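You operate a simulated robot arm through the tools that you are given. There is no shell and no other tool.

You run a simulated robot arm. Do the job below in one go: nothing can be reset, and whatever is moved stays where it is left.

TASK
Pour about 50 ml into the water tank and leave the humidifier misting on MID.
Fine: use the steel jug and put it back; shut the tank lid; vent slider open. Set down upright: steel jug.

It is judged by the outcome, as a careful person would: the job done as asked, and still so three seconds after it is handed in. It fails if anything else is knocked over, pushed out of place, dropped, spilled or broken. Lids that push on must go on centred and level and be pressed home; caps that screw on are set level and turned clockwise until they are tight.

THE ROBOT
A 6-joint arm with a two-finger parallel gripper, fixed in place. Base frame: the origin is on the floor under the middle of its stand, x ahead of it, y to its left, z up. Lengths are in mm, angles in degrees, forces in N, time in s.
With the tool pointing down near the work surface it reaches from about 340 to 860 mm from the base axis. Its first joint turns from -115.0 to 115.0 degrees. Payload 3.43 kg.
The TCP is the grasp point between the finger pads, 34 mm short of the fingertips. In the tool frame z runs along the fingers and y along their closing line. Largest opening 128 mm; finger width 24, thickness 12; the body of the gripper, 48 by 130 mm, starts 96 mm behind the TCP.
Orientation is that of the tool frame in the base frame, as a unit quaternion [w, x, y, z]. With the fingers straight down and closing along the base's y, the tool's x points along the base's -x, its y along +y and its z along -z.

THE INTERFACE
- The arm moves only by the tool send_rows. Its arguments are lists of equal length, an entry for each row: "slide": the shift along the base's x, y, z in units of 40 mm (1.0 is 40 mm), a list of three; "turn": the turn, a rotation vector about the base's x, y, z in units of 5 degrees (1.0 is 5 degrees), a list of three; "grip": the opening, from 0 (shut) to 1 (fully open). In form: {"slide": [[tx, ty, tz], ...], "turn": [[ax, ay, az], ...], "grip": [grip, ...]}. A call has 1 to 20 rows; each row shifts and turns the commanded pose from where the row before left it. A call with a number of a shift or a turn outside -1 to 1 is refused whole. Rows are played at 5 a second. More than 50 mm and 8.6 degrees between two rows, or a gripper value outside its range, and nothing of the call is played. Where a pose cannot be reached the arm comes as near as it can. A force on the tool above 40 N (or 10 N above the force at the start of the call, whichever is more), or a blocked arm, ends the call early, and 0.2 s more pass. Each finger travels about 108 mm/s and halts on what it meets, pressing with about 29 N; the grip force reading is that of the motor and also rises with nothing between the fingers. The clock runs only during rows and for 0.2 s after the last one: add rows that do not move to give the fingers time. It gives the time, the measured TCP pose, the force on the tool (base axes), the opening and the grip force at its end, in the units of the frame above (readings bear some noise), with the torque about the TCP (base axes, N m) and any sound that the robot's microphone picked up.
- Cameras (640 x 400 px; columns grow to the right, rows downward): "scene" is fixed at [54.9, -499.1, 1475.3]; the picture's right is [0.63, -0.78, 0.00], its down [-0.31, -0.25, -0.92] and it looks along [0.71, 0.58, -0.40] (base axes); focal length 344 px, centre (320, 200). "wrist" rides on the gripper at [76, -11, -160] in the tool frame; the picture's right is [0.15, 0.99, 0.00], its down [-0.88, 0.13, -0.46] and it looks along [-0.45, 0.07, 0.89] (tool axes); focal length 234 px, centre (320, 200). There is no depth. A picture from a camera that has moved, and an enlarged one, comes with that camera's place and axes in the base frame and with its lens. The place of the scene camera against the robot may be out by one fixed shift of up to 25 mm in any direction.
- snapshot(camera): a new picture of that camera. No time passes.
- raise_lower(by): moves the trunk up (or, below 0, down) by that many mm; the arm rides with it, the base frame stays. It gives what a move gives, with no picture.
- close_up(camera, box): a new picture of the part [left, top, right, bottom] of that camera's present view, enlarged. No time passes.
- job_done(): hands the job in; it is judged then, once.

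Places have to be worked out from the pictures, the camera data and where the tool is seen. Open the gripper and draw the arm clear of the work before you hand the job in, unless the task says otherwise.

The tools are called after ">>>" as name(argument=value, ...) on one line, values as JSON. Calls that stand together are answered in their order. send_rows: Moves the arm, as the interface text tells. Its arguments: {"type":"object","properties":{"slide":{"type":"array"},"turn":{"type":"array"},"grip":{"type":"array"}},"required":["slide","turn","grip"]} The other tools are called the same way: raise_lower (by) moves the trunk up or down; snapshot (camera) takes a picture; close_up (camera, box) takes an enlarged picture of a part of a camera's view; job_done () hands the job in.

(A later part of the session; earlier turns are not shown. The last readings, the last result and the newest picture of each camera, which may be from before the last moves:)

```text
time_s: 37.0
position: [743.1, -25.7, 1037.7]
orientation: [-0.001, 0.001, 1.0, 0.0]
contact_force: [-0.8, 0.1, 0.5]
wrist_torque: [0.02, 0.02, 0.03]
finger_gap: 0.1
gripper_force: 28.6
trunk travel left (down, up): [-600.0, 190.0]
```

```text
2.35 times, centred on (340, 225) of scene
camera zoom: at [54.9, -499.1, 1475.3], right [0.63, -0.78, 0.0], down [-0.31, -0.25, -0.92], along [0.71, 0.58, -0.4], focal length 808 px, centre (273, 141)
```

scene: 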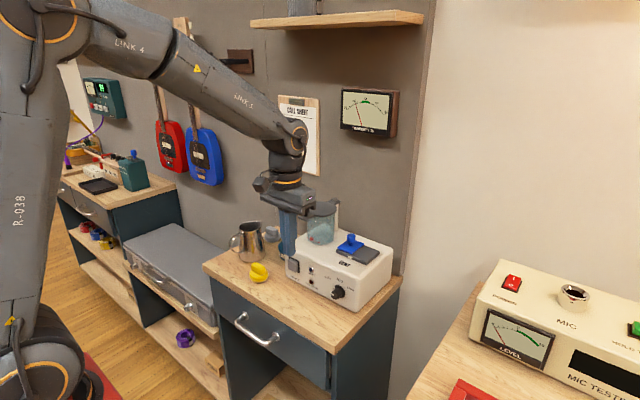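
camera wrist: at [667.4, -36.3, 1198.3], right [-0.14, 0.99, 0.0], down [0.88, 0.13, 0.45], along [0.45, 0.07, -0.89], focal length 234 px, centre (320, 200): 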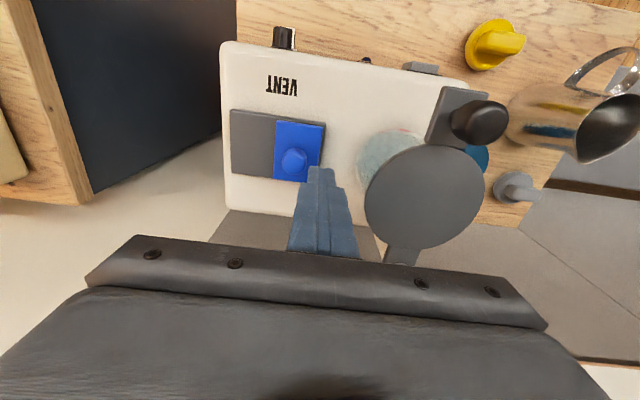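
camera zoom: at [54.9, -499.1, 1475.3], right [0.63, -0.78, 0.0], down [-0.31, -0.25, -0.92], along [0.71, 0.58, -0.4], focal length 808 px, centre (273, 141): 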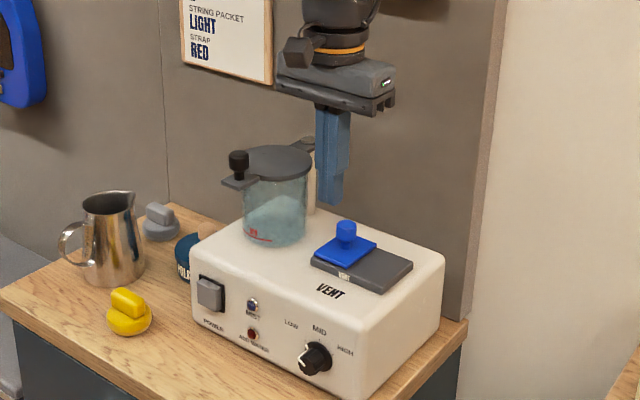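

The blue knob is at about (741, −50). I'll shift to y≈−18 and descend beside it until the fingertips are near z≈957.

>>> send_rows(slide=[[0, 0.2, 0], [0, 0, -0.4], [0, 0, -0.4], [0, 0, -0.25], [0, 0, 0]], turn=[[0, 0, 0], [0, 0, 0], [0, 0, 0], [0, 0, 0], [0, 0, 0]], grip=[0, 0, 0, 0, 0])

>>> close_up(camera="scene", box=[300, 190, 400, 280])

>>> close_up(camera="wrist", box=[220, 90, 420, 260])

```text
time_s: 38.2
position: [743.7, -18.3, 997.5]
orientation: [-0.001, 0.001, 1.0, 0.0]
contact_force: [0.4, -0.7, 0.2]
wrist_torque: [0.01, 0.02, 0.02]
finger_gap: 0.0
gripper_force: 29.1
trunk travel left (down, up): [-600.0, 190.0]
```

```text
4.44 times, centred on (350, 235) of scene
camera zoom: at [54.9, -499.1, 1475.3], right [0.63, -0.78, 0.0], down [-0.31, -0.25, -0.92], along [0.71, 0.58, -0.4], focal length 1527 px, centre (187, 44)
```

zoom: 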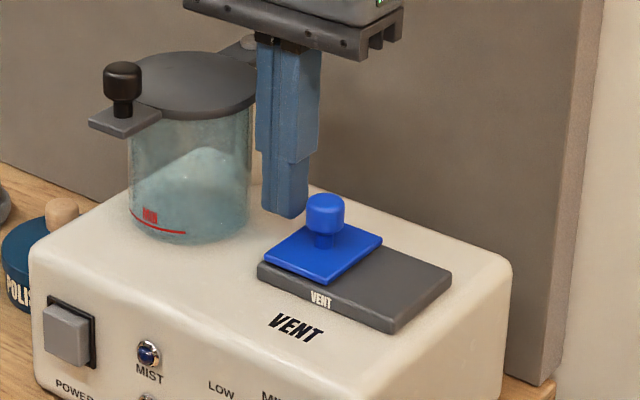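

```text
2.35 times, centred on (320, 175) of wrist
camera zoom: at [668.8, -28.5, 1158.0], right [-0.14, 0.99, 0.0], down [0.88, 0.13, 0.45], along [0.45, 0.07, -0.89], focal length 551 px, centre (320, 259)
```

zoom: 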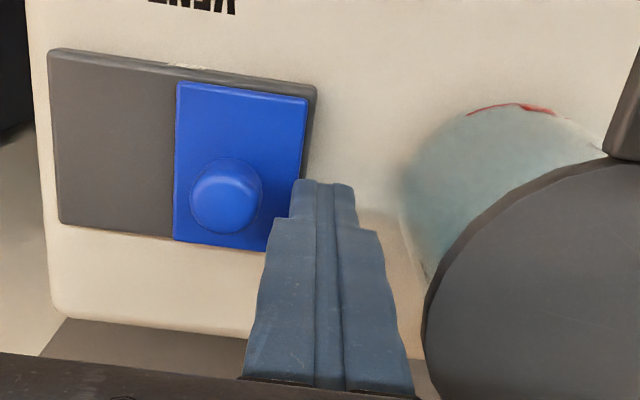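

The fingertips overlap the blue cap by about 13 mm in height. I'll go down 4 mm more and push slowly toward −y, watching the force.

>>> send_rows(slide=[[0, 0, -0.1], [0, -0.1, 0], [0, -0.1, 0], [0, -0.1, 0], [0, -0.1, 0], [0, -0.1, 0], [0, -0.1, 0], [0, -0.1, 0], [0, -0.1, 0], [0, 0, 0]], turn=[[0, 0, 0], [0, 0, 0], [0, 0, 0], [0, 0, 0], [0, 0, 0], [0, 0, 0], [0, 0, 0], [0, 0, 0], [0, 0, 0], [0, 0, 0]], grip=[0, 0, 0, 0, 0, 0, 0, 0, 0, 0])

>>> close_up(camera="scene", box=[300, 190, 400, 280])

>>> close_up(camera="wrist", box=[220, 90, 420, 260])

```text
time_s: 40.4
position: [744.4, -50.9, 993.6]
orientation: [-0.001, 0.0, 1.0, 0.0]
contact_force: [0.5, 0.1, 0.1]
wrist_torque: [0.02, -0.01, 0.0]
finger_gap: 0.2
gripper_force: 29.0
trunk travel left (down, up): [-600.0, 190.0]
```

```text
4.44 times, centred on (350, 235) of scene
camera zoom: at [54.9, -499.1, 1475.3], right [0.63, -0.78, 0.0], down [-0.31, -0.25, -0.92], along [0.71, 0.58, -0.4], focal length 1527 px, centre (187, 44)
```

zoom: 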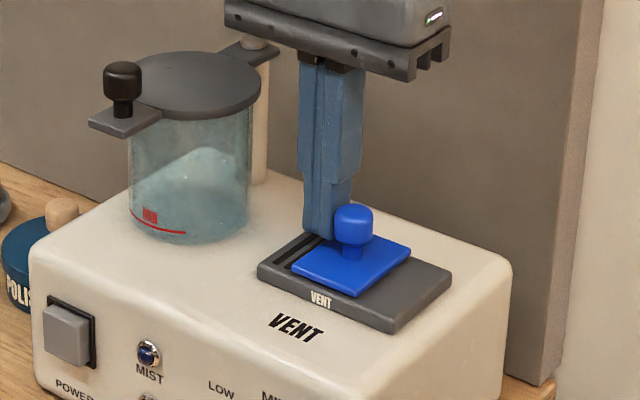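

```text
2.35 times, centred on (320, 175) of wrist
camera zoom: at [668.9, -60.2, 1154.3], right [-0.15, 0.99, 0.0], down [0.88, 0.13, 0.45], along [0.45, 0.07, -0.89], focal length 551 px, centre (320, 259)
```

zoom: 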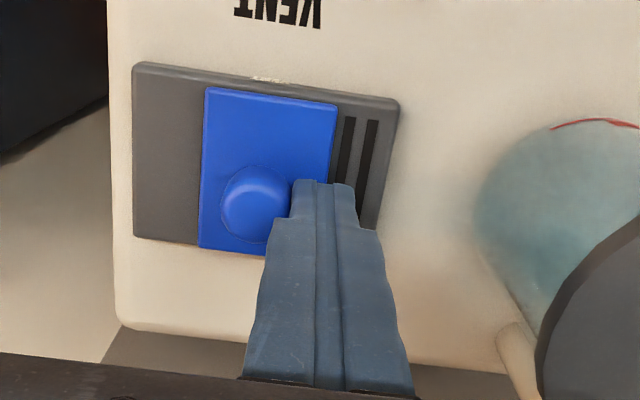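

Vent slots are appearing where the slider was, so −y is the opening direction. I'll keep pushing, about 20 mm more.

>>> send_rows(slide=[[0, -0.1, 0], [0, -0.1, 0], [0, -0.1, 0], [0, -0.1, 0], [0, -0.08, 0], [0, 0, 0]], turn=[[0, 0, 0], [0, 0, 0], [0, 0, 0], [0, 0, 0], [0, 0, 0], [0, 0, 0]], grip=[0, 0, 0, 0, 0, 0])

>>> close_up(camera="wrist", box=[220, 90, 420, 260])

>>> close_up(camera="scene", box=[300, 190, 400, 280])

```text
time_s: 41.8
position: [744.6, -70.0, 994.3]
orientation: [0.0, 0.001, 1.0, -0.001]
contact_force: [-0.4, 1.0, 0.6]
wrist_torque: [0.03, 0.02, 0.0]
finger_gap: 0.0
gripper_force: 28.9
trunk travel left (down, up): [-600.0, 190.0]
```

```text
2.35 times, centred on (320, 175) of wrist
camera zoom: at [668.6, -79.5, 1154.6], right [-0.14, 0.99, 0.0], down [0.88, 0.13, 0.45], along [0.45, 0.07, -0.89], focal length 551 px, centre (320, 259)
```

zoom: 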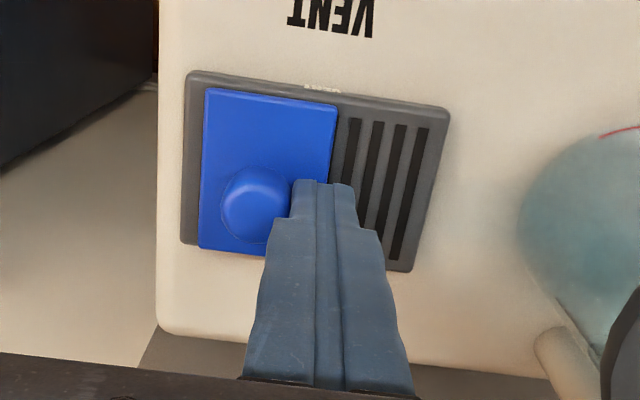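

```text
4.44 times, centred on (350, 235) of scene
camera zoom: at [54.9, -499.1, 1475.3], right [0.63, -0.78, 0.0], down [-0.31, -0.25, -0.92], along [0.71, 0.58, -0.4], focal length 1527 px, centre (187, 44)
```

zoom: 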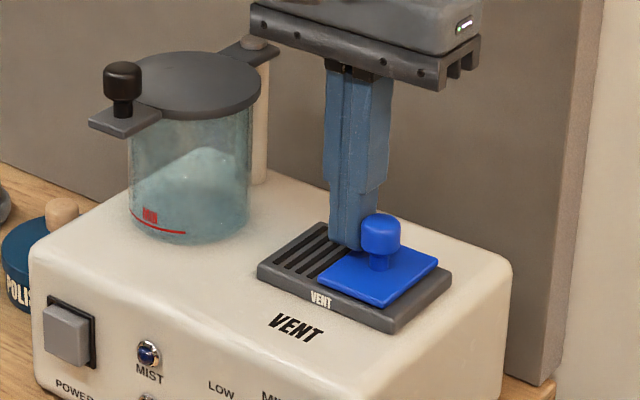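

All four slots are open, with about 3 mm of travel perhaps left. I'll nudge 1 mm at a time and watch the force for the end stop.

>>> send_rows(slide=[[0, -0.025, 0], [0, -0.025, 0], [0, -0.025, 0], [0, 0, 0]], turn=[[0, 0, 0], [0, 0, 0], [0, 0, 0], [0, 0, 0]], grip=[0, 0, 0, 0])

>>> close_up(camera="wrist", box=[220, 90, 420, 260])

```text
time_s: 42.8
position: [743.2, -72.9, 994.5]
orientation: [-0.002, 0.0, 1.0, 0.0]
contact_force: [1.6, 0.9, -1.2]
wrist_torque: [0.04, -0.03, -0.02]
finger_gap: 0.3
gripper_force: 29.6
trunk travel left (down, up): [-600.0, 190.0]
```

```text
2.35 times, centred on (320, 175) of wrist
camera zoom: at [668.1, -82.6, 1155.0], right [-0.15, 0.99, 0.0], down [0.88, 0.13, 0.45], along [0.45, 0.07, -0.89], focal length 551 px, centre (320, 259)
```

zoom: 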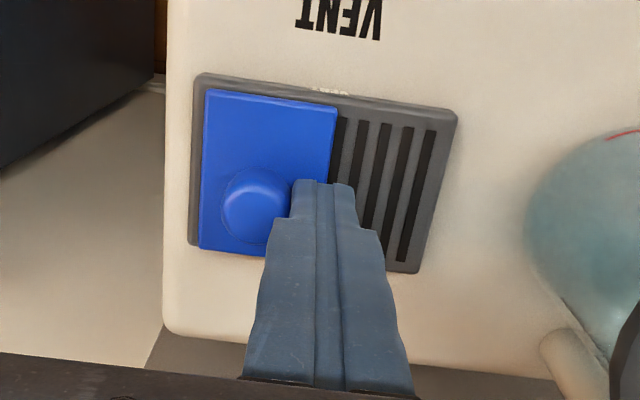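

Still free with under 2 N. I'll continue in 1 mm nudges to the stop.

>>> send_rows(slide=[[0, -0.025, 0], [0, -0.025, 0], [0, -0.025, 0], [0, 0, 0]], turn=[[0, 0, 0], [0, 0, 0], [0, 0, 0], [0, 0, 0]], grip=[0, 0, 0, 0])

>>> close_up(camera="wrist", box=[220, 90, 420, 260])

```text
time_s: 43.8
position: [743.1, -74.9, 992.9]
orientation: [-0.001, 0.0, 1.0, -0.001]
contact_force: [-1.4, 0.1, 1.3]
wrist_torque: [0.01, -0.04, 0.01]
finger_gap: 0.3
gripper_force: 29.1
trunk travel left (down, up): [-600.0, 190.0]
```

```text
2.35 times, centred on (320, 175) of wrist
camera zoom: at [668.4, -85.1, 1154.1], right [-0.14, 0.99, 0.0], down [0.88, 0.13, 0.45], along [0.45, 0.07, -0.89], focal length 551 px, centre (320, 259)
```

zoom: 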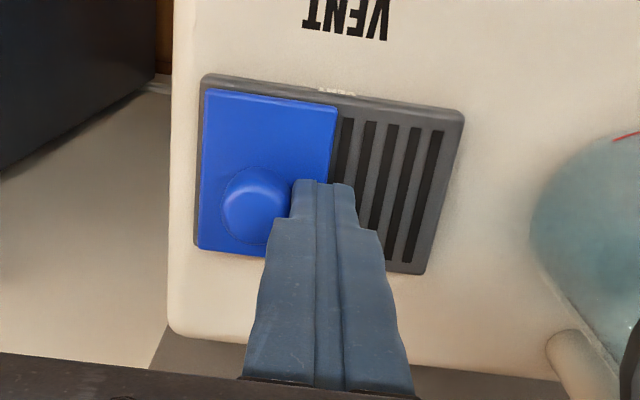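

Five slots are fully uncovered. Two more 1 mm nudges will check whether it's at the stop.

>>> send_rows(slide=[[0, -0.025, 0], [0, -0.025, 0], [0, 0, 0]], turn=[[0, 0, 0], [0, 0, 0], [0, 0, 0]], grip=[0, 0, 0])

>>> close_up(camera="wrist", box=[220, 90, 420, 260])

```text
time_s: 44.6
position: [743.3, -77.4, 993.3]
orientation: [-0.002, 0.0, 1.0, 0.0]
contact_force: [0.0, 0.8, -1.0]
wrist_torque: [0.05, 0.01, 0.02]
finger_gap: 0.2
gripper_force: 28.8
trunk travel left (down, up): [-600.0, 190.0]
```

```text
2.35 times, centred on (320, 175) of wrist
camera zoom: at [668.4, -87.1, 1154.2], right [-0.14, 0.99, 0.0], down [0.88, 0.13, 0.45], along [0.45, 0.07, -0.89], focal length 551 px, centre (320, 259)
```

zoom: 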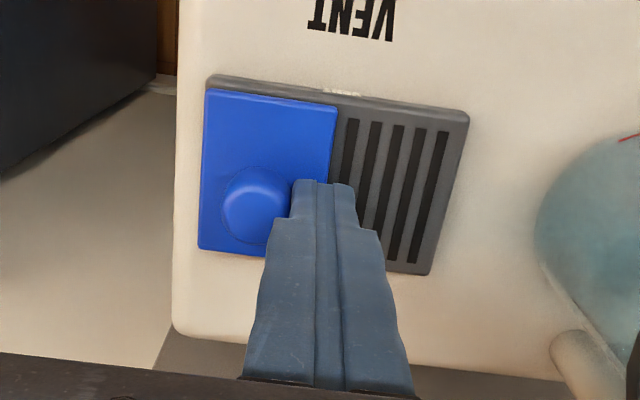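

The slider is flush at the far end with all slots open, so I'll leave it there. I'm backing off, rising, and moving above the lid knob with the fingers opened.

>>> send_rows(slide=[[0, 0.2, 0], [0, 0.1, 0.8], [0, 0, 0.9], [0, 0, 0.9], [0, 0, 0.8], [-0.6, 0.9, 0], [-0.6, 0.9, 0], [-0.6, 0.9, 0], [0, 0.35, 0], [0, 0, 0]], turn=[[0, 0, 0], [0, 0, 0], [0, 0, 0], [0, 0, 0], [0, 0, 0], [0, 0, 0], [0, 0, 0], [0, 0, 0], [0, 0, 0], [0, 0, 0]], grip=[0, 0, 0, 0, 0, 0, 0.2, 0.4, 0.45, 0.45])

>>> snapshot(camera="wrist")

>>> close_up(camera="scene", box=[260, 140, 420, 310])

```text
time_s: 46.8
position: [672.6, 57.4, 1128.9]
orientation: [-0.001, 0.001, 1.0, 0.0]
contact_force: [0.4, 1.2, 0.5]
wrist_torque: [0.02, 0.0, 0.02]
finger_gap: 57.7
gripper_force: 0.1
trunk travel left (down, up): [-600.0, 190.0]
```

```text
taken
camera wrist: at [598.0, 47.3, 1289.4], right [-0.14, 0.99, 0.0], down [0.88, 0.13, 0.45], along [0.45, 0.07, -0.89], focal length 234 px, centre (320, 200)
```

wrist: 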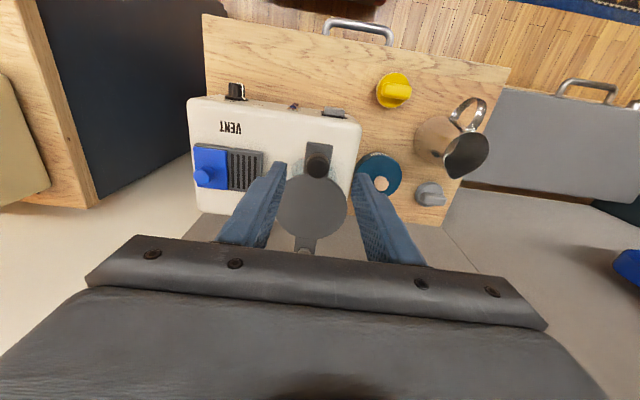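

```text
2.35 times, centred on (340, 225) of scene
camera zoom: at [54.9, -499.1, 1475.3], right [0.63, -0.78, 0.0], down [-0.31, -0.25, -0.92], along [0.71, 0.58, -0.4], focal length 808 px, centre (273, 141)
```

zoom: 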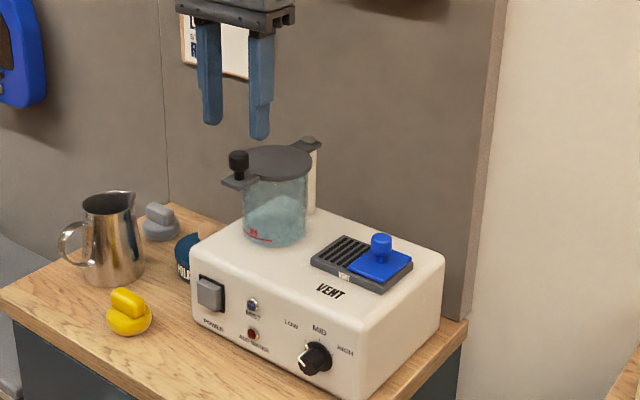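

The lid knob is confirmed at (677, 56). I'll centre over it and descend so the fingertips straddle the knob cap just above the tab.

>>> send_rows(slide=[[0.1, -0.03, 0], [0, 0, -0.6], [0, 0, -0.5], [0, 0, -0.3], [0, 0, 0]], turn=[[0, 0, 0], [0, 0, 0], [0, 0, 0], [0, 0, 0], [0, 0, 0]], grip=[0.45, 0.45, 0.45, 0.45, 0.45])

>>> close_up(camera="scene", box=[280, 170, 360, 250])

>>> close_up(camera="wrist", box=[230, 120, 410, 260])

```text
time_s: 48.0
position: [674.9, 54.8, 1074.2]
orientation: [0.0, 0.0, 1.0, 0.0]
contact_force: [-0.6, 0.9, 0.0]
wrist_torque: [0.02, 0.02, 0.03]
finger_gap: 57.6
gripper_force: 0.1
trunk travel left (down, up): [-600.0, 190.0]
```

```text
5.00 times, centred on (320, 210) of scene
camera zoom: at [54.9, -499.1, 1475.3], right [0.63, -0.78, 0.0], down [-0.31, -0.25, -0.92], along [0.71, 0.58, -0.4], focal length 1718 px, centre (320, 150)
```

zoom: 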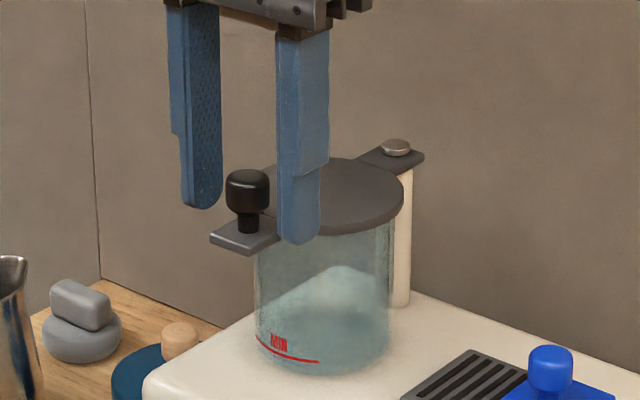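

```text
2.86 times, centred on (320, 190) of wrist
camera zoom: at [600.5, 44.7, 1234.2], right [-0.14, 0.99, 0.0], down [0.88, 0.13, 0.45], along [0.45, 0.07, -0.89], focal length 669 px, centre (320, 229)
```

zoom: 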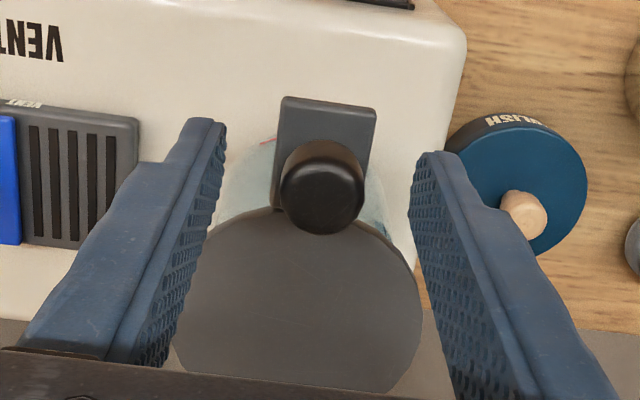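

The fingertips straddle the knob just above the tab, and the knob centre looks to be at (680, 57). I'll fine-centre and close gently on it.

>>> send_rows(slide=[[0.1, 0.05, 0], [0, 0, 0], [0, 0, 0], [0, 0, 0], [0, 0, 0]], turn=[[0, 0, 0], [0, 0, 0], [0, 0, 0], [0, 0, 0], [0, 0, 0]], grip=[0.45, 0.35, 0.28, 0.2, 0.15])

>>> close_up(camera="wrist", box=[230, 120, 410, 260])

```text
time_s: 49.2
position: [678.7, 54.5, 1072.9]
orientation: [-0.001, 0.001, 1.0, 0.0]
contact_force: [0.2, -6.8, -0.9]
wrist_torque: [-0.12, 0.01, -0.1]
finger_gap: 23.3
gripper_force: 45.9
trunk travel left (down, up): [-600.0, 190.0]
```

```text
2.86 times, centred on (320, 190) of wrist
camera zoom: at [604.3, 45.7, 1234.3], right [-0.14, 0.99, 0.0], down [0.88, 0.13, 0.45], along [0.45, 0.06, -0.89], focal length 669 px, centre (320, 229)
```

zoom: 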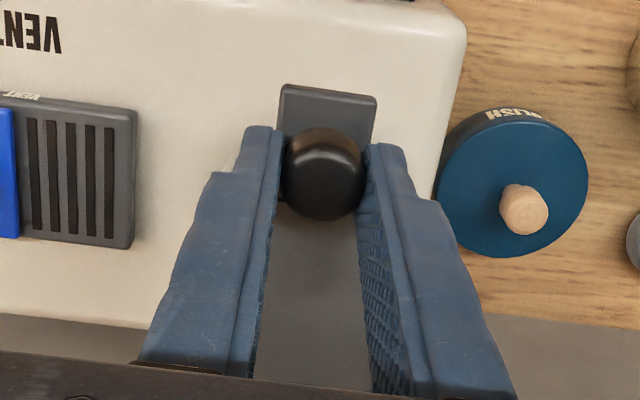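

The knob is held, with a 23 mm gap. I'll test-swing the lid 8° toward −y about the pivot at (811, 57), turning the tool with it and watching the force.

>>> send_rows(slide=[[0.004, -0.115, 0], [0.012, -0.115, 0], [0.02, -0.115, 0], [0.025, -0.114, 0], [0, 0, 0]], turn=[[0, 0, 0.4], [0, 0, 0.4], [0, 0, 0.4], [0, 0, 0.4], [0, 0, 0]], grip=[0.15, 0.15, 0.15, 0.15, 0.15])

>>> close_up(camera="scene", box=[280, 170, 360, 250])

>>> close_up(camera="wrist", box=[230, 120, 410, 260])

```text
time_s: 50.4
position: [680.3, 39.0, 1073.1]
orientation: [-0.002, -0.07, 0.998, 0.0]
contact_force: [-17.6, -0.2, -1.5]
wrist_torque: [-0.05, 0.86, 0.2]
finger_gap: 23.2
gripper_force: 45.1
trunk travel left (down, up): [-600.0, 190.0]
```

```text
5.00 times, centred on (320, 210) of scene
camera zoom: at [54.9, -499.1, 1475.3], right [0.63, -0.78, 0.0], down [-0.31, -0.25, -0.92], along [0.71, 0.58, -0.4], focal length 1718 px, centre (320, 150)
```

zoom: 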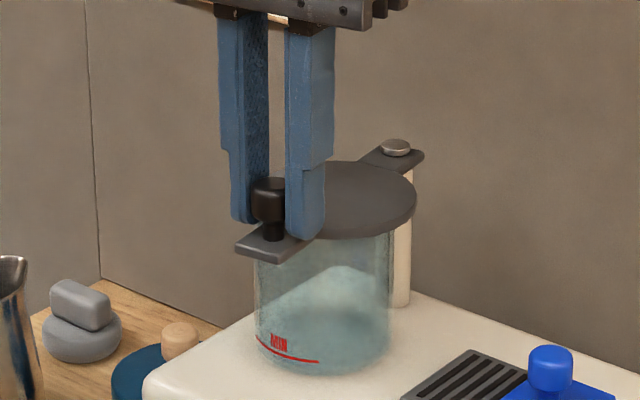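

```text
2.86 times, centred on (320, 190) of wrist
camera zoom: at [608.1, 18.6, 1234.5], right [-0.28, 0.96, 0.0], down [0.86, 0.25, 0.45], along [0.43, 0.13, -0.89], focal length 669 px, centre (320, 229)
```

zoom: 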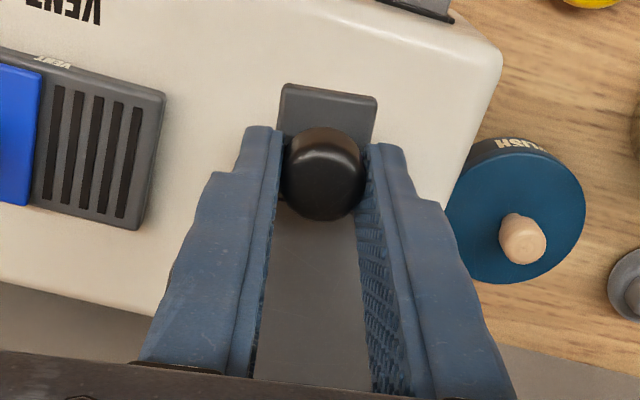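

The lid swings smoothly to −y. There's a small −17 N radial pull, so I'll correct inward by about 1 mm and continue the arc in checked chunks.

>>> send_rows(slide=[[-0.02, -0.115, 0], [0.03, -0.114, 0], [0.035, -0.113, 0], [0.04, -0.112, 0], [0.05, -0.111, 0], [0.055, -0.11, 0], [0, 0, 0]], turn=[[0, 0, 0.4], [0, 0, 0.4], [0, 0, 0.4], [0, 0, 0.4], [0, 0, 0.4], [0, 0, 0.4], [0, 0, 0]], grip=[0.15, 0.15, 0.15, 0.15, 0.15, 0.15, 0.15])

```text
time_s: 52.0
position: [688.7, 10.4, 1074.4]
orientation: [-0.002, -0.172, 0.985, -0.001]
contact_force: [-22.4, -7.7, -17.7]
wrist_torque: [-0.26, 0.59, 0.08]
finger_gap: 23.2
gripper_force: 45.2
trunk travel left (down, up): [-600.0, 190.0]
```

There's a steady outward pull of about 24 N, so the true radius is slightly larger. I'll correct 2 mm outward and 1 mm down, and carry on along the arc.

>>> send_rows(slide=[[-0.05, -0.02, -0.02], [0.055, -0.115, -0.01], [0.07, -0.11, 0], [0.075, -0.108, 0], [0.085, -0.105, 0], [0.09, -0.1, 0], [0.1, -0.098, 0], [0, 0, 0]], turn=[[0, 0, 0], [0, 0, 0.4], [0, 0, 0.4], [0, 0, 0.4], [0, 0, 0.4], [0, 0, 0.4], [0, 0, 0.4], [0, 0, 0]], grip=[0.15, 0.15, 0.15, 0.15, 0.15, 0.15, 0.15, 0.15])

>>> close_up(camera="wrist", box=[200, 100, 440, 260])

>>> snapshot(camera="scene")

```text
time_s: 53.8
position: [704.4, -14.8, 1073.9]
orientation: [-0.001, -0.275, 0.961, -0.001]
contact_force: [-27.4, -18.9, 5.0]
wrist_torque: [-0.57, 0.79, -0.01]
finger_gap: 23.1
gripper_force: 45.1
trunk travel left (down, up): [-600.0, 190.0]
```

```text
2.50 times, centred on (320, 180) of wrist
camera zoom: at [647.4, -63.4, 1234.1], right [-0.65, 0.76, 0.0], down [0.68, 0.58, 0.45], along [0.35, 0.29, -0.89], focal length 585 px, centre (320, 250)
```

zoom: 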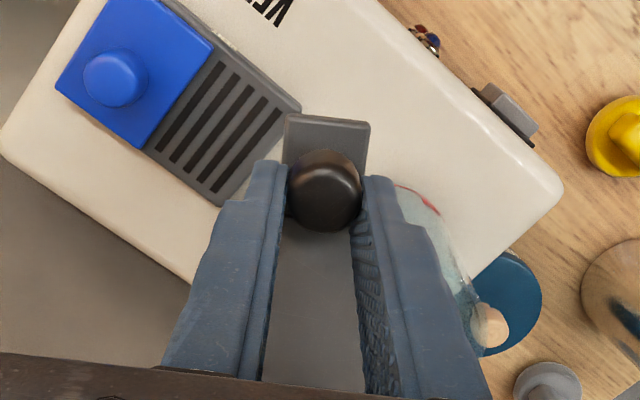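

```text
taken
```

scene: 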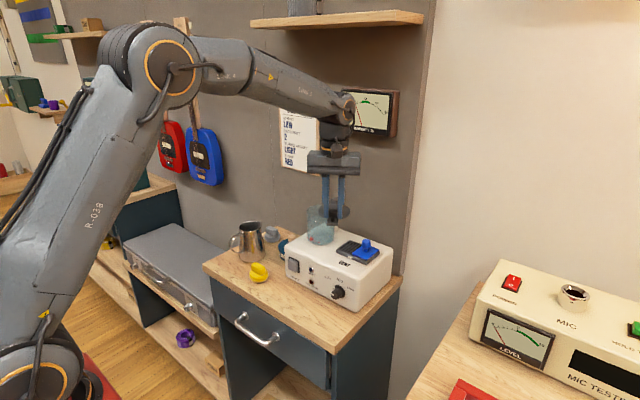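

The wrist view shows the knob has slid about 4 mm outward along the pads, which puts the pivot at about (814, 54) with r≈133. I'll correct outward and continue to about 60° on that arc.

>>> send_rows(slide=[[-0.05, -0.03, 0], [-0.035, -0.023, 0], [0.13, -0.193, 0], [0.143, -0.183, 0], [0.155, -0.173, 0], [0, 0, 0]], turn=[[0, 0, 0], [0, 0, 0], [0, 0, 0.8], [0, 0, 0.8], [0, 0, 0.8], [0, 0, 0]], grip=[0.15, 0.15, 0.15, 0.15, 0.15, 0.15])

```text
time_s: 55.2
position: [721.7, -37.2, 1073.1]
orientation: [0.001, -0.374, 0.927, 0.0]
contact_force: [22.6, 24.1, 6.0]
wrist_torque: [0.63, -0.45, -0.07]
finger_gap: 22.9
gripper_force: 44.4
trunk travel left (down, up): [-600.0, 190.0]
```

Now there's about 33 N pulling inward, so I'll ease 2 mm inward and finish the swing to about 60°.

>>> send_rows(slide=[[0.04, 0.04, 0], [0.17, -0.158, 0], [0.182, -0.146, 0], [0.192, -0.134, 0], [0.2, -0.12, 0], [0, 0, 0]], turn=[[0, 0, 0], [0, 0, 0.8], [0, 0, 0.8], [0, 0, 0.8], [0, 0, 0.8], [0, 0, 0]], grip=[0.15, 0.15, 0.15, 0.15, 0.15, 0.15])

>>> snapshot(camera="scene")

>>> close_up(camera="scene", box=[270, 160, 410, 280])

```text
time_s: 56.6
position: [751.3, -57.9, 1073.6]
orientation: [0.0, -0.5, 0.866, -0.001]
contact_force: [10.6, 20.9, 21.2]
wrist_torque: [0.23, 0.02, 0.0]
finger_gap: 23.3
gripper_force: 45.0
trunk travel left (down, up): [-600.0, 190.0]
```

```text
taken
```

scene: 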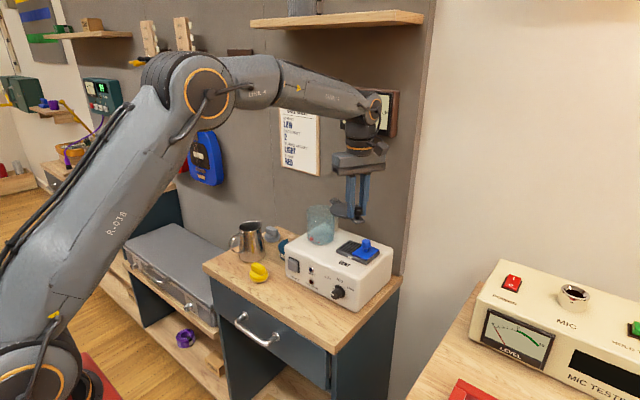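

```text
3.33 times, centred on (340, 220) of scene
camera zoom: at [54.9, -499.1, 1475.3], right [0.63, -0.78, 0.0], down [-0.31, -0.25, -0.92], along [0.71, 0.58, -0.4], focal length 1145 px, centre (253, 133)
```

zoom: 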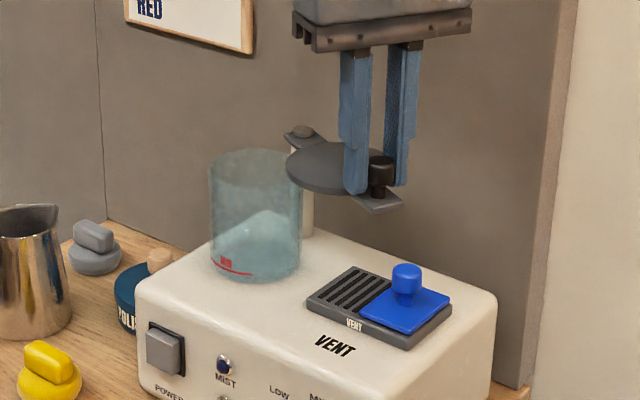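

The lid is swung about 60° and the tank mouth is open. I'll release the knob, rise straight up, and take a look from above.

>>> send_rows(slide=[[0, 0, 0], [0, 0, 0], [0, 0, 0.6], [0, 0, 0.8], [-0.5, 0.3, 0.3], [-0.7, 0.4, 0], [-0.7, 0.4, 0], [0, 0, 0]], turn=[[0, 0, 0], [0, 0, 0], [0, 0, 0], [0, 0, 0], [0, 0, -1], [0, 0, -1], [0, 0, -1], [0, 0, 0]], grip=[0.3, 0.45, 0.45, 0.45, 0.45, 0.45, 0.45, 0.45])

>>> snapshot(camera="wrist")

>>> close_up(camera="scene", box=[270, 160, 410, 280])

```text
time_s: 58.4
position: [675.2, -13.2, 1141.7]
orientation: [-0.001, -0.381, 0.924, -0.001]
contact_force: [-0.2, -0.7, 0.7]
wrist_torque: [-0.01, 0.0, -0.03]
finger_gap: 57.7
gripper_force: 0.1
trunk travel left (down, up): [-600.0, 190.0]
```

```text
taken
camera wrist: at [630.9, -74.1, 1302.0], right [-0.8, 0.6, 0.0], down [0.53, 0.71, 0.45], along [0.27, 0.36, -0.89], focal length 234 px, centre (320, 200)
```

wrist: 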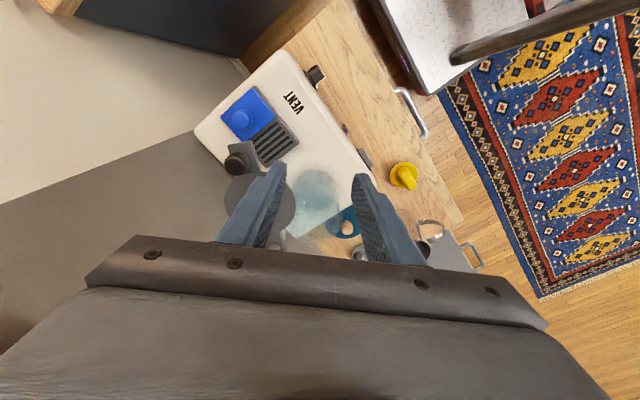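

```text
3.33 times, centred on (340, 220) of scene
camera zoom: at [54.9, -499.1, 1475.3], right [0.63, -0.78, 0.0], down [-0.31, -0.25, -0.92], along [0.71, 0.58, -0.4], focal length 1145 px, centre (253, 133)
```

zoom: 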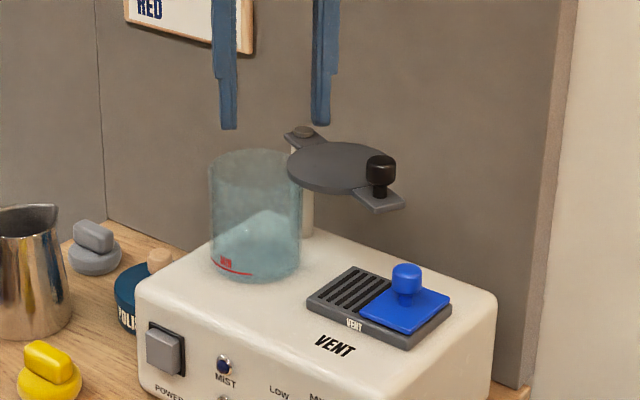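

The lid stays open. Now I'll swing back to yaw 0 and travel at safe height toward the jug, to look at it from above.

>>> send_rows(slide=[[-0.3, 0.8, 0], [-0.3, 0.84, 0], [-0.3, 0.84, 0], [-0.3, 0.84, 0], [-0.3, 0.84, 0], [-0.2, 0.84, 0], [-0.1, 0.84, 0], [0, 0.84, 0], [0, 0.84, 0], [0, 0, 0]], turn=[[0, 0, -1], [0, 0, -1], [0, 0, -1], [0, 0, -1], [0, 0, -1], [0, 0, -1], [0, 0, -1], [0, 0, -1], [0, 0, -0.96], [0, 0, 0]], grip=[0.5, 0.6, 0.7, 0.8, 0.9, 1, 1, 1, 1, 1])

>>> snapshot(camera="wrist")

>>> close_up(camera="wrist", box=[240, 100, 420, 250])

```text
time_s: 60.6
position: [603.9, 286.5, 1141.3]
orientation: [-0.001, 0.0, 1.0, 0.0]
contact_force: [0.6, -0.2, -0.2]
wrist_torque: [0.01, 0.02, 0.01]
finger_gap: 128.2
gripper_force: 0.1
trunk travel left (down, up): [-600.0, 190.0]
```

```text
taken
camera wrist: at [528.9, 276.6, 1301.5], right [-0.15, 0.99, 0.0], down [0.88, 0.13, 0.45], along [0.45, 0.07, -0.89], focal length 234 px, centre (320, 200)
```

wrist: 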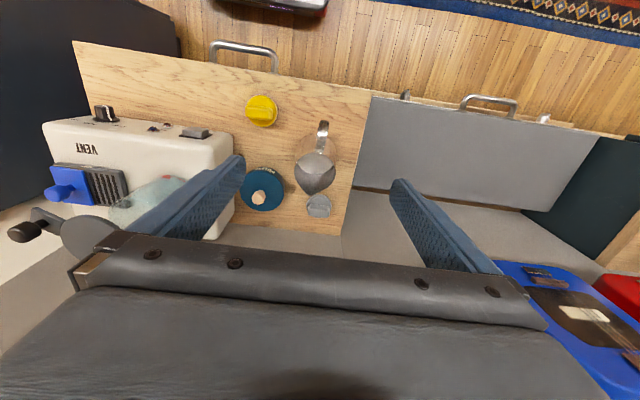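

```text
2.67 times, centred on (330, 175) of wrist
camera zoom: at [528.9, 276.6, 1301.5], right [-0.15, 0.99, 0.0], down [0.88, 0.13, 0.45], along [0.45, 0.07, -0.89], focal length 624 px, centre (293, 267)
```

zoom: 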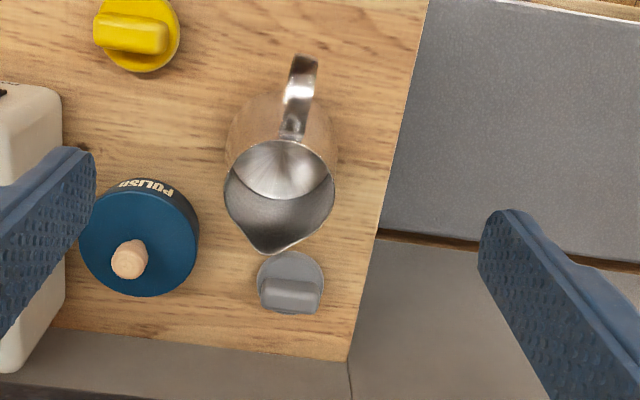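

The jug is refined to an axis at (663, 288), rim z≈945, spout along +x and handle along −x. I'll go above it and descend partway with the fingers wide open, to check alignment.

>>> send_rows(slide=[[0.74, 0.03, 0], [0.74, 0, 0], [0, 0, -0.9], [0, 0, -0.9], [0, 0, -0.9], [0, 0, -0.9], [0, 0, 0]], turn=[[0, 0, 0], [0, 0, 0], [0, 0, 0], [0, 0, 0], [0, 0, 0], [0, 0, 0], [0, 0, 0]], grip=[1, 1, 1, 1, 1, 1, 1])

>>> snapshot(camera="wrist")

>>> close_up(camera="scene", box=[200, 160, 320, 280])

```text
time_s: 62.2
position: [663.8, 286.4, 996.3]
orientation: [0.0, 0.0, 1.0, 0.0]
contact_force: [-0.9, 0.2, -0.9]
wrist_torque: [-0.01, 0.02, 0.01]
finger_gap: 127.9
gripper_force: 0.2
trunk travel left (down, up): [-600.0, 190.0]
```

```text
taken
camera wrist: at [587.8, 276.7, 1156.6], right [-0.15, 0.99, 0.0], down [0.88, 0.13, 0.45], along [0.45, 0.07, -0.89], focal length 234 px, centre (320, 200)
```

wrist: 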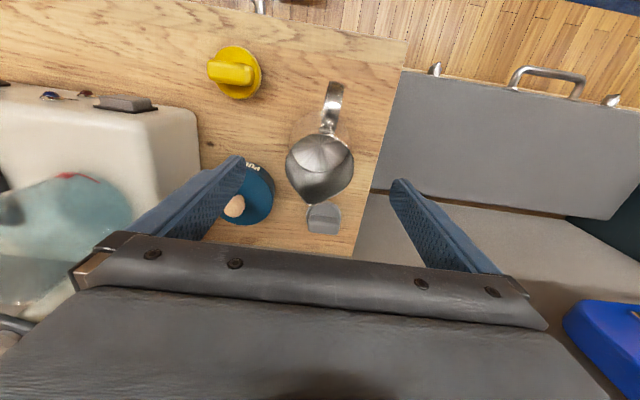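

```text
3.33 times, centred on (260, 220) of scene
camera zoom: at [54.9, -499.1, 1475.3], right [0.63, -0.78, 0.0], down [-0.31, -0.25, -0.92], along [0.71, 0.58, -0.4], focal length 1145 px, centre (520, 133)
```

zoom: 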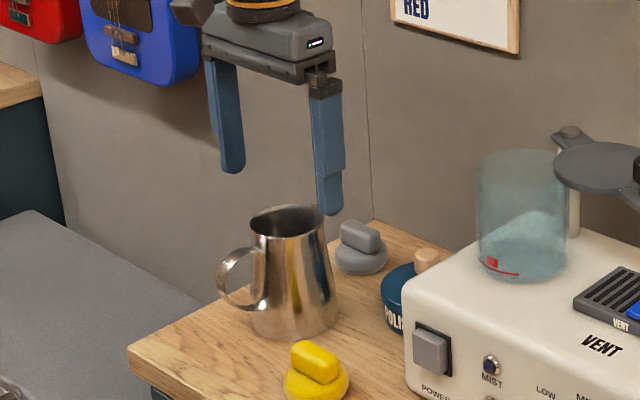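

Alignment is good: jug centre y≈287 against TCP 286.4. I'll peek into the jug, then descend to the grip height.

>>> close_up(camera="wrist", box=[270, 70, 370, 240])

>>> send_rows(slide=[[0, 0.02, -0.6], [0, 0, -0.7], [0, 0, -0.7], [0, 0, -0.5], [0, 0, -0.25], [0, 0, 0]], turn=[[0, 0, 0], [0, 0, 0], [0, 0, 0], [0, 0, 0], [0, 0, 0], [0, 0, 0]], grip=[1, 1, 1, 1, 1, 1])

>>> close_up(camera="scene", box=[200, 160, 320, 280])

```text
2.35 times, centred on (320, 155) of wrist
camera zoom: at [587.8, 276.7, 1156.6], right [-0.15, 0.99, 0.0], down [0.88, 0.13, 0.45], along [0.45, 0.07, -0.89], focal length 551 px, centre (320, 306)
```

zoom: 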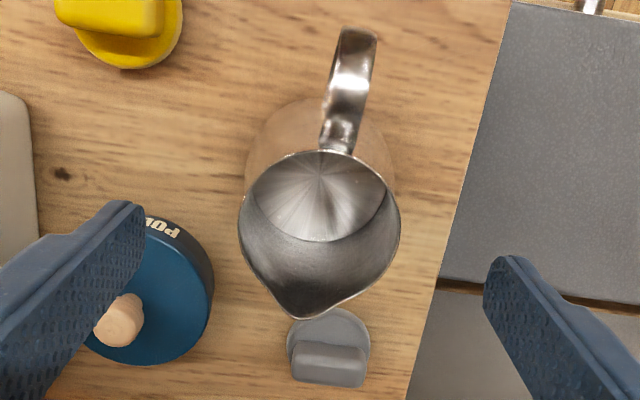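

```text
time_s: 63.6
position: [662.3, 288.0, 887.4]
orientation: [-0.001, 0.0, 1.0, 0.001]
contact_force: [-0.3, -0.3, -0.1]
wrist_torque: [-0.01, -0.01, -0.01]
finger_gap: 128.0
gripper_force: 0.1
trunk travel left (down, up): [-600.0, 190.0]
```

```text
3.33 times, centred on (260, 220) of scene
camera zoom: at [54.9, -499.1, 1475.3], right [0.63, -0.78, 0.0], down [-0.31, -0.25, -0.92], along [0.71, 0.58, -0.4], focal length 1145 px, centre (520, 133)
```

zoom: 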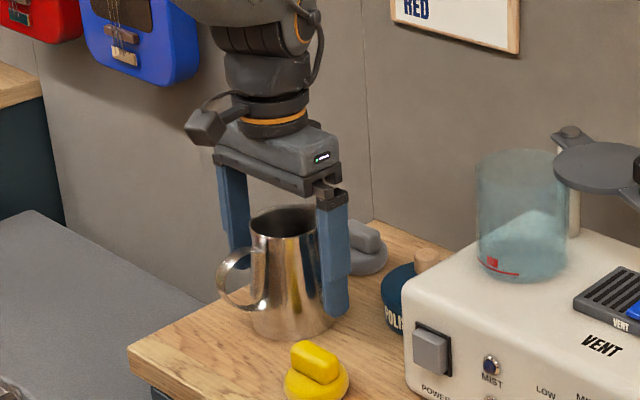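

The water surface inside looks to be around z≈857, maybe 110 ml, so the pour will need a tilt of about 70° or more. Now I'll close on the jug body.

>>> send_rows(slide=[[0, 0, 0], [0, 0, 0], [0, 0, 0], [0, 0, 0], [0, 0, 0], [0, 0, 0]], turn=[[0, 0, 0], [0, 0, 0], [0, 0, 0], [0, 0, 0], [0, 0, 0], [0, 0, 0]], grip=[0.85, 0.7, 0.62, 0.5, 0.4, 0.4])

>>> close_up(camera="scene", box=[200, 160, 320, 280])

>>> snapshot(camera="wrist")

```text
time_s: 65.0
position: [661.8, 288.5, 887.8]
orientation: [0.0, -0.001, 1.0, 0.0]
contact_force: [-0.6, -2.1, 1.4]
wrist_torque: [-0.13, 0.06, 0.01]
finger_gap: 80.8
gripper_force: 29.1
trunk travel left (down, up): [-600.0, 190.0]
```

```text
3.33 times, centred on (260, 220) of scene
camera zoom: at [54.9, -499.1, 1475.3], right [0.63, -0.78, 0.0], down [-0.31, -0.25, -0.92], along [0.71, 0.58, -0.4], focal length 1145 px, centre (520, 133)
```

zoom: 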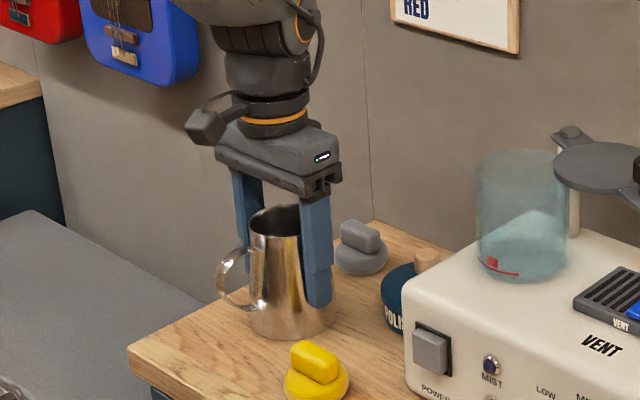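

```text
taken
camera wrist: at [587.3, 278.0, 1048.3], right [-0.15, 0.99, 0.0], down [0.88, 0.13, 0.45], along [0.45, 0.07, -0.89], focal length 234 px, centre (320, 200)
```

wrist: 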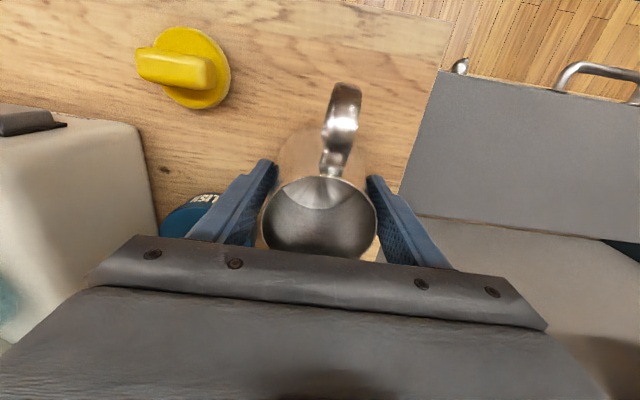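

It gripped at an 81 mm gap, but because the jug tapers the contact is at the fingertips (z≈855), below the centre of mass. I'll reopen slightly, raise 16 mm and regrip nearer the centre of mass for a steadier hold.

>>> send_rows(slide=[[0, 0, 0], [0, 0, 0], [0, 0, 0.2], [0, 0, 0.2], [0, 0, 0], [0, 0, 0], [0, 0, 0], [0, 0, 0]], turn=[[0, 0, 0], [0, 0, 0], [0, 0, 0], [0, 0, 0], [0, 0, 0], [0, 0, 0], [0, 0, 0], [0, 0, 0]], grip=[0.72, 0.75, 0.75, 0.75, 0.65, 0.55, 0.4, 0.4])

>>> close_up(camera="scene", box=[200, 160, 320, 280])

```text
time_s: 66.8
position: [663.8, 288.0, 902.0]
orientation: [0.0, -0.001, 1.0, 0.001]
contact_force: [0.5, -0.1, 1.3]
wrist_torque: [0.03, -0.04, 0.05]
finger_gap: 78.5
gripper_force: 29.1
trunk travel left (down, up): [-600.0, 190.0]
```

```text
3.33 times, centred on (260, 220) of scene
camera zoom: at [54.9, -499.1, 1475.3], right [0.63, -0.78, 0.0], down [-0.31, -0.25, -0.92], along [0.71, 0.58, -0.4], focal length 1145 px, centre (520, 133)
```

zoom: 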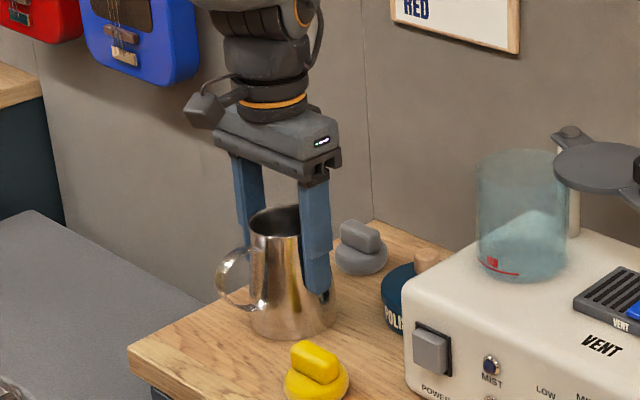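

Gripped at 78.5 mm with TCP (663.8, 288.0, 902.0), which is where I'll put it back. I'll lift slowly a few centimetres and read the weight.

>>> send_rows(slide=[[0, 0, 0.1], [0, 0, 0.2], [0, 0, 0.3], [0, 0, 0.3], [0, 0, 0.1], [0, 0, 0], [0, 0, 0]], turn=[[0, 0, 0], [0, 0, 0], [0, 0, 0], [0, 0, 0], [0, 0, 0], [0, 0, 0], [0, 0, 0]], grip=[0.4, 0.4, 0.4, 0.4, 0.4, 0.4, 0.4])

>>> send_rows(slide=[[0, 0, 0], [0, 0, 0], [0, 0, 0]], turn=[[0, 0, 0], [0, 0, 0], [0, 0, 0]], grip=[0.4, 0.4, 0.4])

>>> send_rows(slide=[[0, 0, 0], [0, 0, 0]], turn=[[0, 0, 0], [0, 0, 0]], grip=[0.4, 0.4])

>>> send_rows(slide=[[0, 0, 0], [0, 0, 0]], turn=[[0, 0, 0], [0, 0, 0]], grip=[0.4, 0.4])

>>> close_up(camera="scene", box=[200, 160, 320, 280])

```text
time_s: 68.4
position: [663.2, 288.1, 941.4]
orientation: [-0.001, -0.001, 1.0, 0.0]
contact_force: [0.1, 0.4, -3.8]
wrist_torque: [0.04, 0.03, 0.01]
finger_gap: 78.6
gripper_force: 28.9
trunk travel left (down, up): [-600.0, 190.0]
```

```text
time_s: 69.2
position: [663.0, 288.0, 942.4]
orientation: [-0.001, 0.0, 1.0, 0.0]
contact_force: [-0.6, -0.9, -3.2]
wrist_torque: [0.02, 0.01, 0.01]
finger_gap: 78.4
gripper_force: 28.8
trunk travel left (down, up): [-600.0, 190.0]
```

```text
time_s: 69.8
position: [662.2, 287.5, 943.1]
orientation: [-0.001, 0.0, 1.0, 0.0]
contact_force: [-0.1, -0.3, -2.5]
wrist_torque: [0.02, -0.01, 0.02]
finger_gap: 78.8
gripper_force: 29.3
trunk travel left (down, up): [-600.0, 190.0]
```

```text
time_s: 70.4
position: [662.6, 287.9, 941.2]
orientation: [-0.001, -0.001, 1.0, -0.001]
contact_force: [0.1, 0.2, -3.4]
wrist_torque: [-0.01, 0.03, -0.03]
finger_gap: 78.6
gripper_force: 29.2
trunk travel left (down, up): [-600.0, 190.0]
```

```text
3.33 times, centred on (260, 220) of scene
camera zoom: at [54.9, -499.1, 1475.3], right [0.63, -0.78, 0.0], down [-0.31, -0.25, -0.92], along [0.71, 0.58, -0.4], focal length 1145 px, centre (520, 133)
```

zoom: 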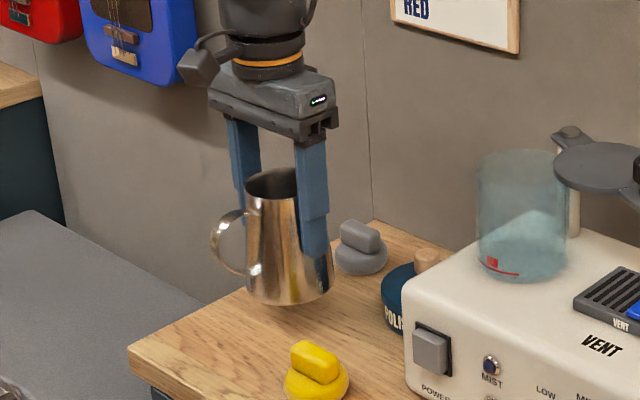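

The jug lifted cleanly at about 3.2 N (≈0.33 kg with water). I'll raise it smoothly, then turn it −90° so the spout faces −y while carrying it toward the tank's +y side.

>>> send_rows(slide=[[0, 0, 0.3], [0, 0, 0.6], [0, 0, 0.8], [0, 0, 0.8], [0, 0, 0.8], [0, 0, 0.7], [0, 0, 0.4], [0, 0, 0.2], [0, 0, 0]], turn=[[0, 0, 0], [0, 0, 0], [0, 0, 0], [0, 0, 0], [0, 0, 0], [0, 0, 0], [0, 0, 0], [0, 0, 0], [0, 0, 0]], grip=[0.4, 0.4, 0.4, 0.4, 0.4, 0.4, 0.4, 0.4, 0.4])

>>> send_rows(slide=[[0.05, -0.08, 0], [0.1, -0.15, 0], [0.12, -0.165, 0], [0.12, -0.165, 0], [0.12, -0.165, 0], [0.12, -0.165, 0], [0.12, -0.165, 0], [0.12, -0.165, 0], [0.12, -0.165, 0], [0.12, -0.165, 0], [0.12, -0.165, 0], [0.12, -0.165, 0], [0.12, -0.165, 0], [0.12, -0.165, 0], [0.12, -0.165, 0], [0.12, -0.165, 0], [0.12, -0.165, 0], [0.1, -0.15, 0], [0.06, -0.08, 0], [0, 0, 0]], turn=[[0, 0, -0.5], [0, 0, -0.9], [0, 0, -1], [0, 0, -1], [0, 0, -1], [0, 0, -1], [0, 0, -1], [0, 0, -1], [0, 0, -1], [0, 0, -1], [0, 0, -1], [0, 0, -1], [0, 0, -1], [0, 0, -1], [0, 0, -1], [0, 0, -1], [0, 0, -1], [0, 0, -0.9], [0, 0, -0.7], [0, 0, 0]], grip=[0.4, 0.4, 0.4, 0.4, 0.4, 0.4, 0.4, 0.4, 0.4, 0.4, 0.4, 0.4, 0.4, 0.4, 0.4, 0.4, 0.4, 0.4, 0.4, 0.4])

>>> snapshot(camera="scene")

>>> close_up(camera="scene", box=[240, 110, 400, 260])

>>> snapshot(camera="wrist")

```text
time_s: 72.4
position: [664.6, 288.8, 1127.2]
orientation: [-0.001, -0.001, 1.0, 0.0]
contact_force: [-0.4, -0.6, -2.8]
wrist_torque: [0.0, 0.02, 0.02]
finger_gap: 78.5
gripper_force: 28.6
trunk travel left (down, up): [-600.0, 190.0]
```

```text
time_s: 76.6
position: [748.8, 171.0, 1125.9]
orientation: [0.0, 0.707, 0.707, 0.001]
contact_force: [-0.3, 0.3, -3.6]
wrist_torque: [-0.06, 0.0, 0.03]
finger_gap: 78.4
gripper_force: 28.3
trunk travel left (down, up): [-600.0, 190.0]
```

```text
taken
```

scene: 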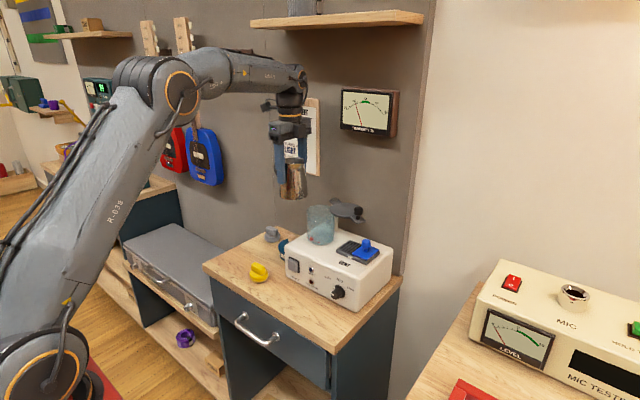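

```text
2.67 times, centred on (320, 185) of scene
camera zoom: at [54.9, -499.1, 1475.3], right [0.63, -0.78, 0.0], down [-0.31, -0.25, -0.92], along [0.71, 0.58, -0.4], focal length 916 px, centre (320, 240)
```

zoom: 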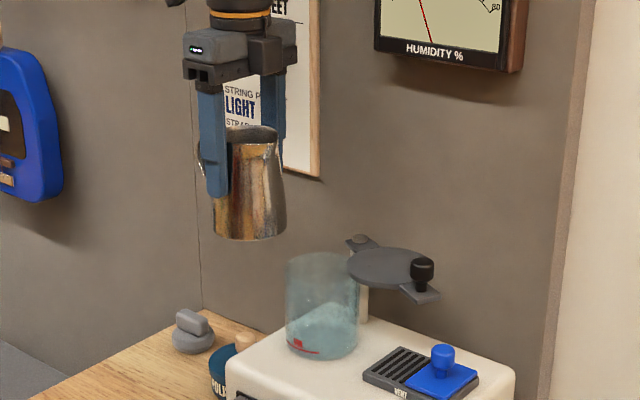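

```text
taken
camera wrist: at [737.4, 247.7, 1286.6], right [0.99, 0.15, 0.0], down [0.13, -0.88, 0.45], along [0.07, -0.45, -0.89], focal length 234 px, centre (320, 200)
```

wrist: 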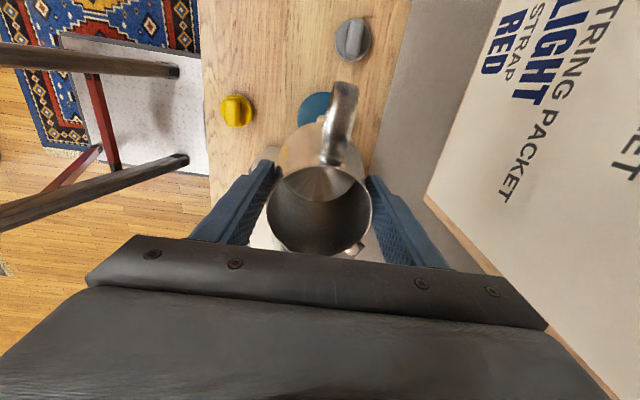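

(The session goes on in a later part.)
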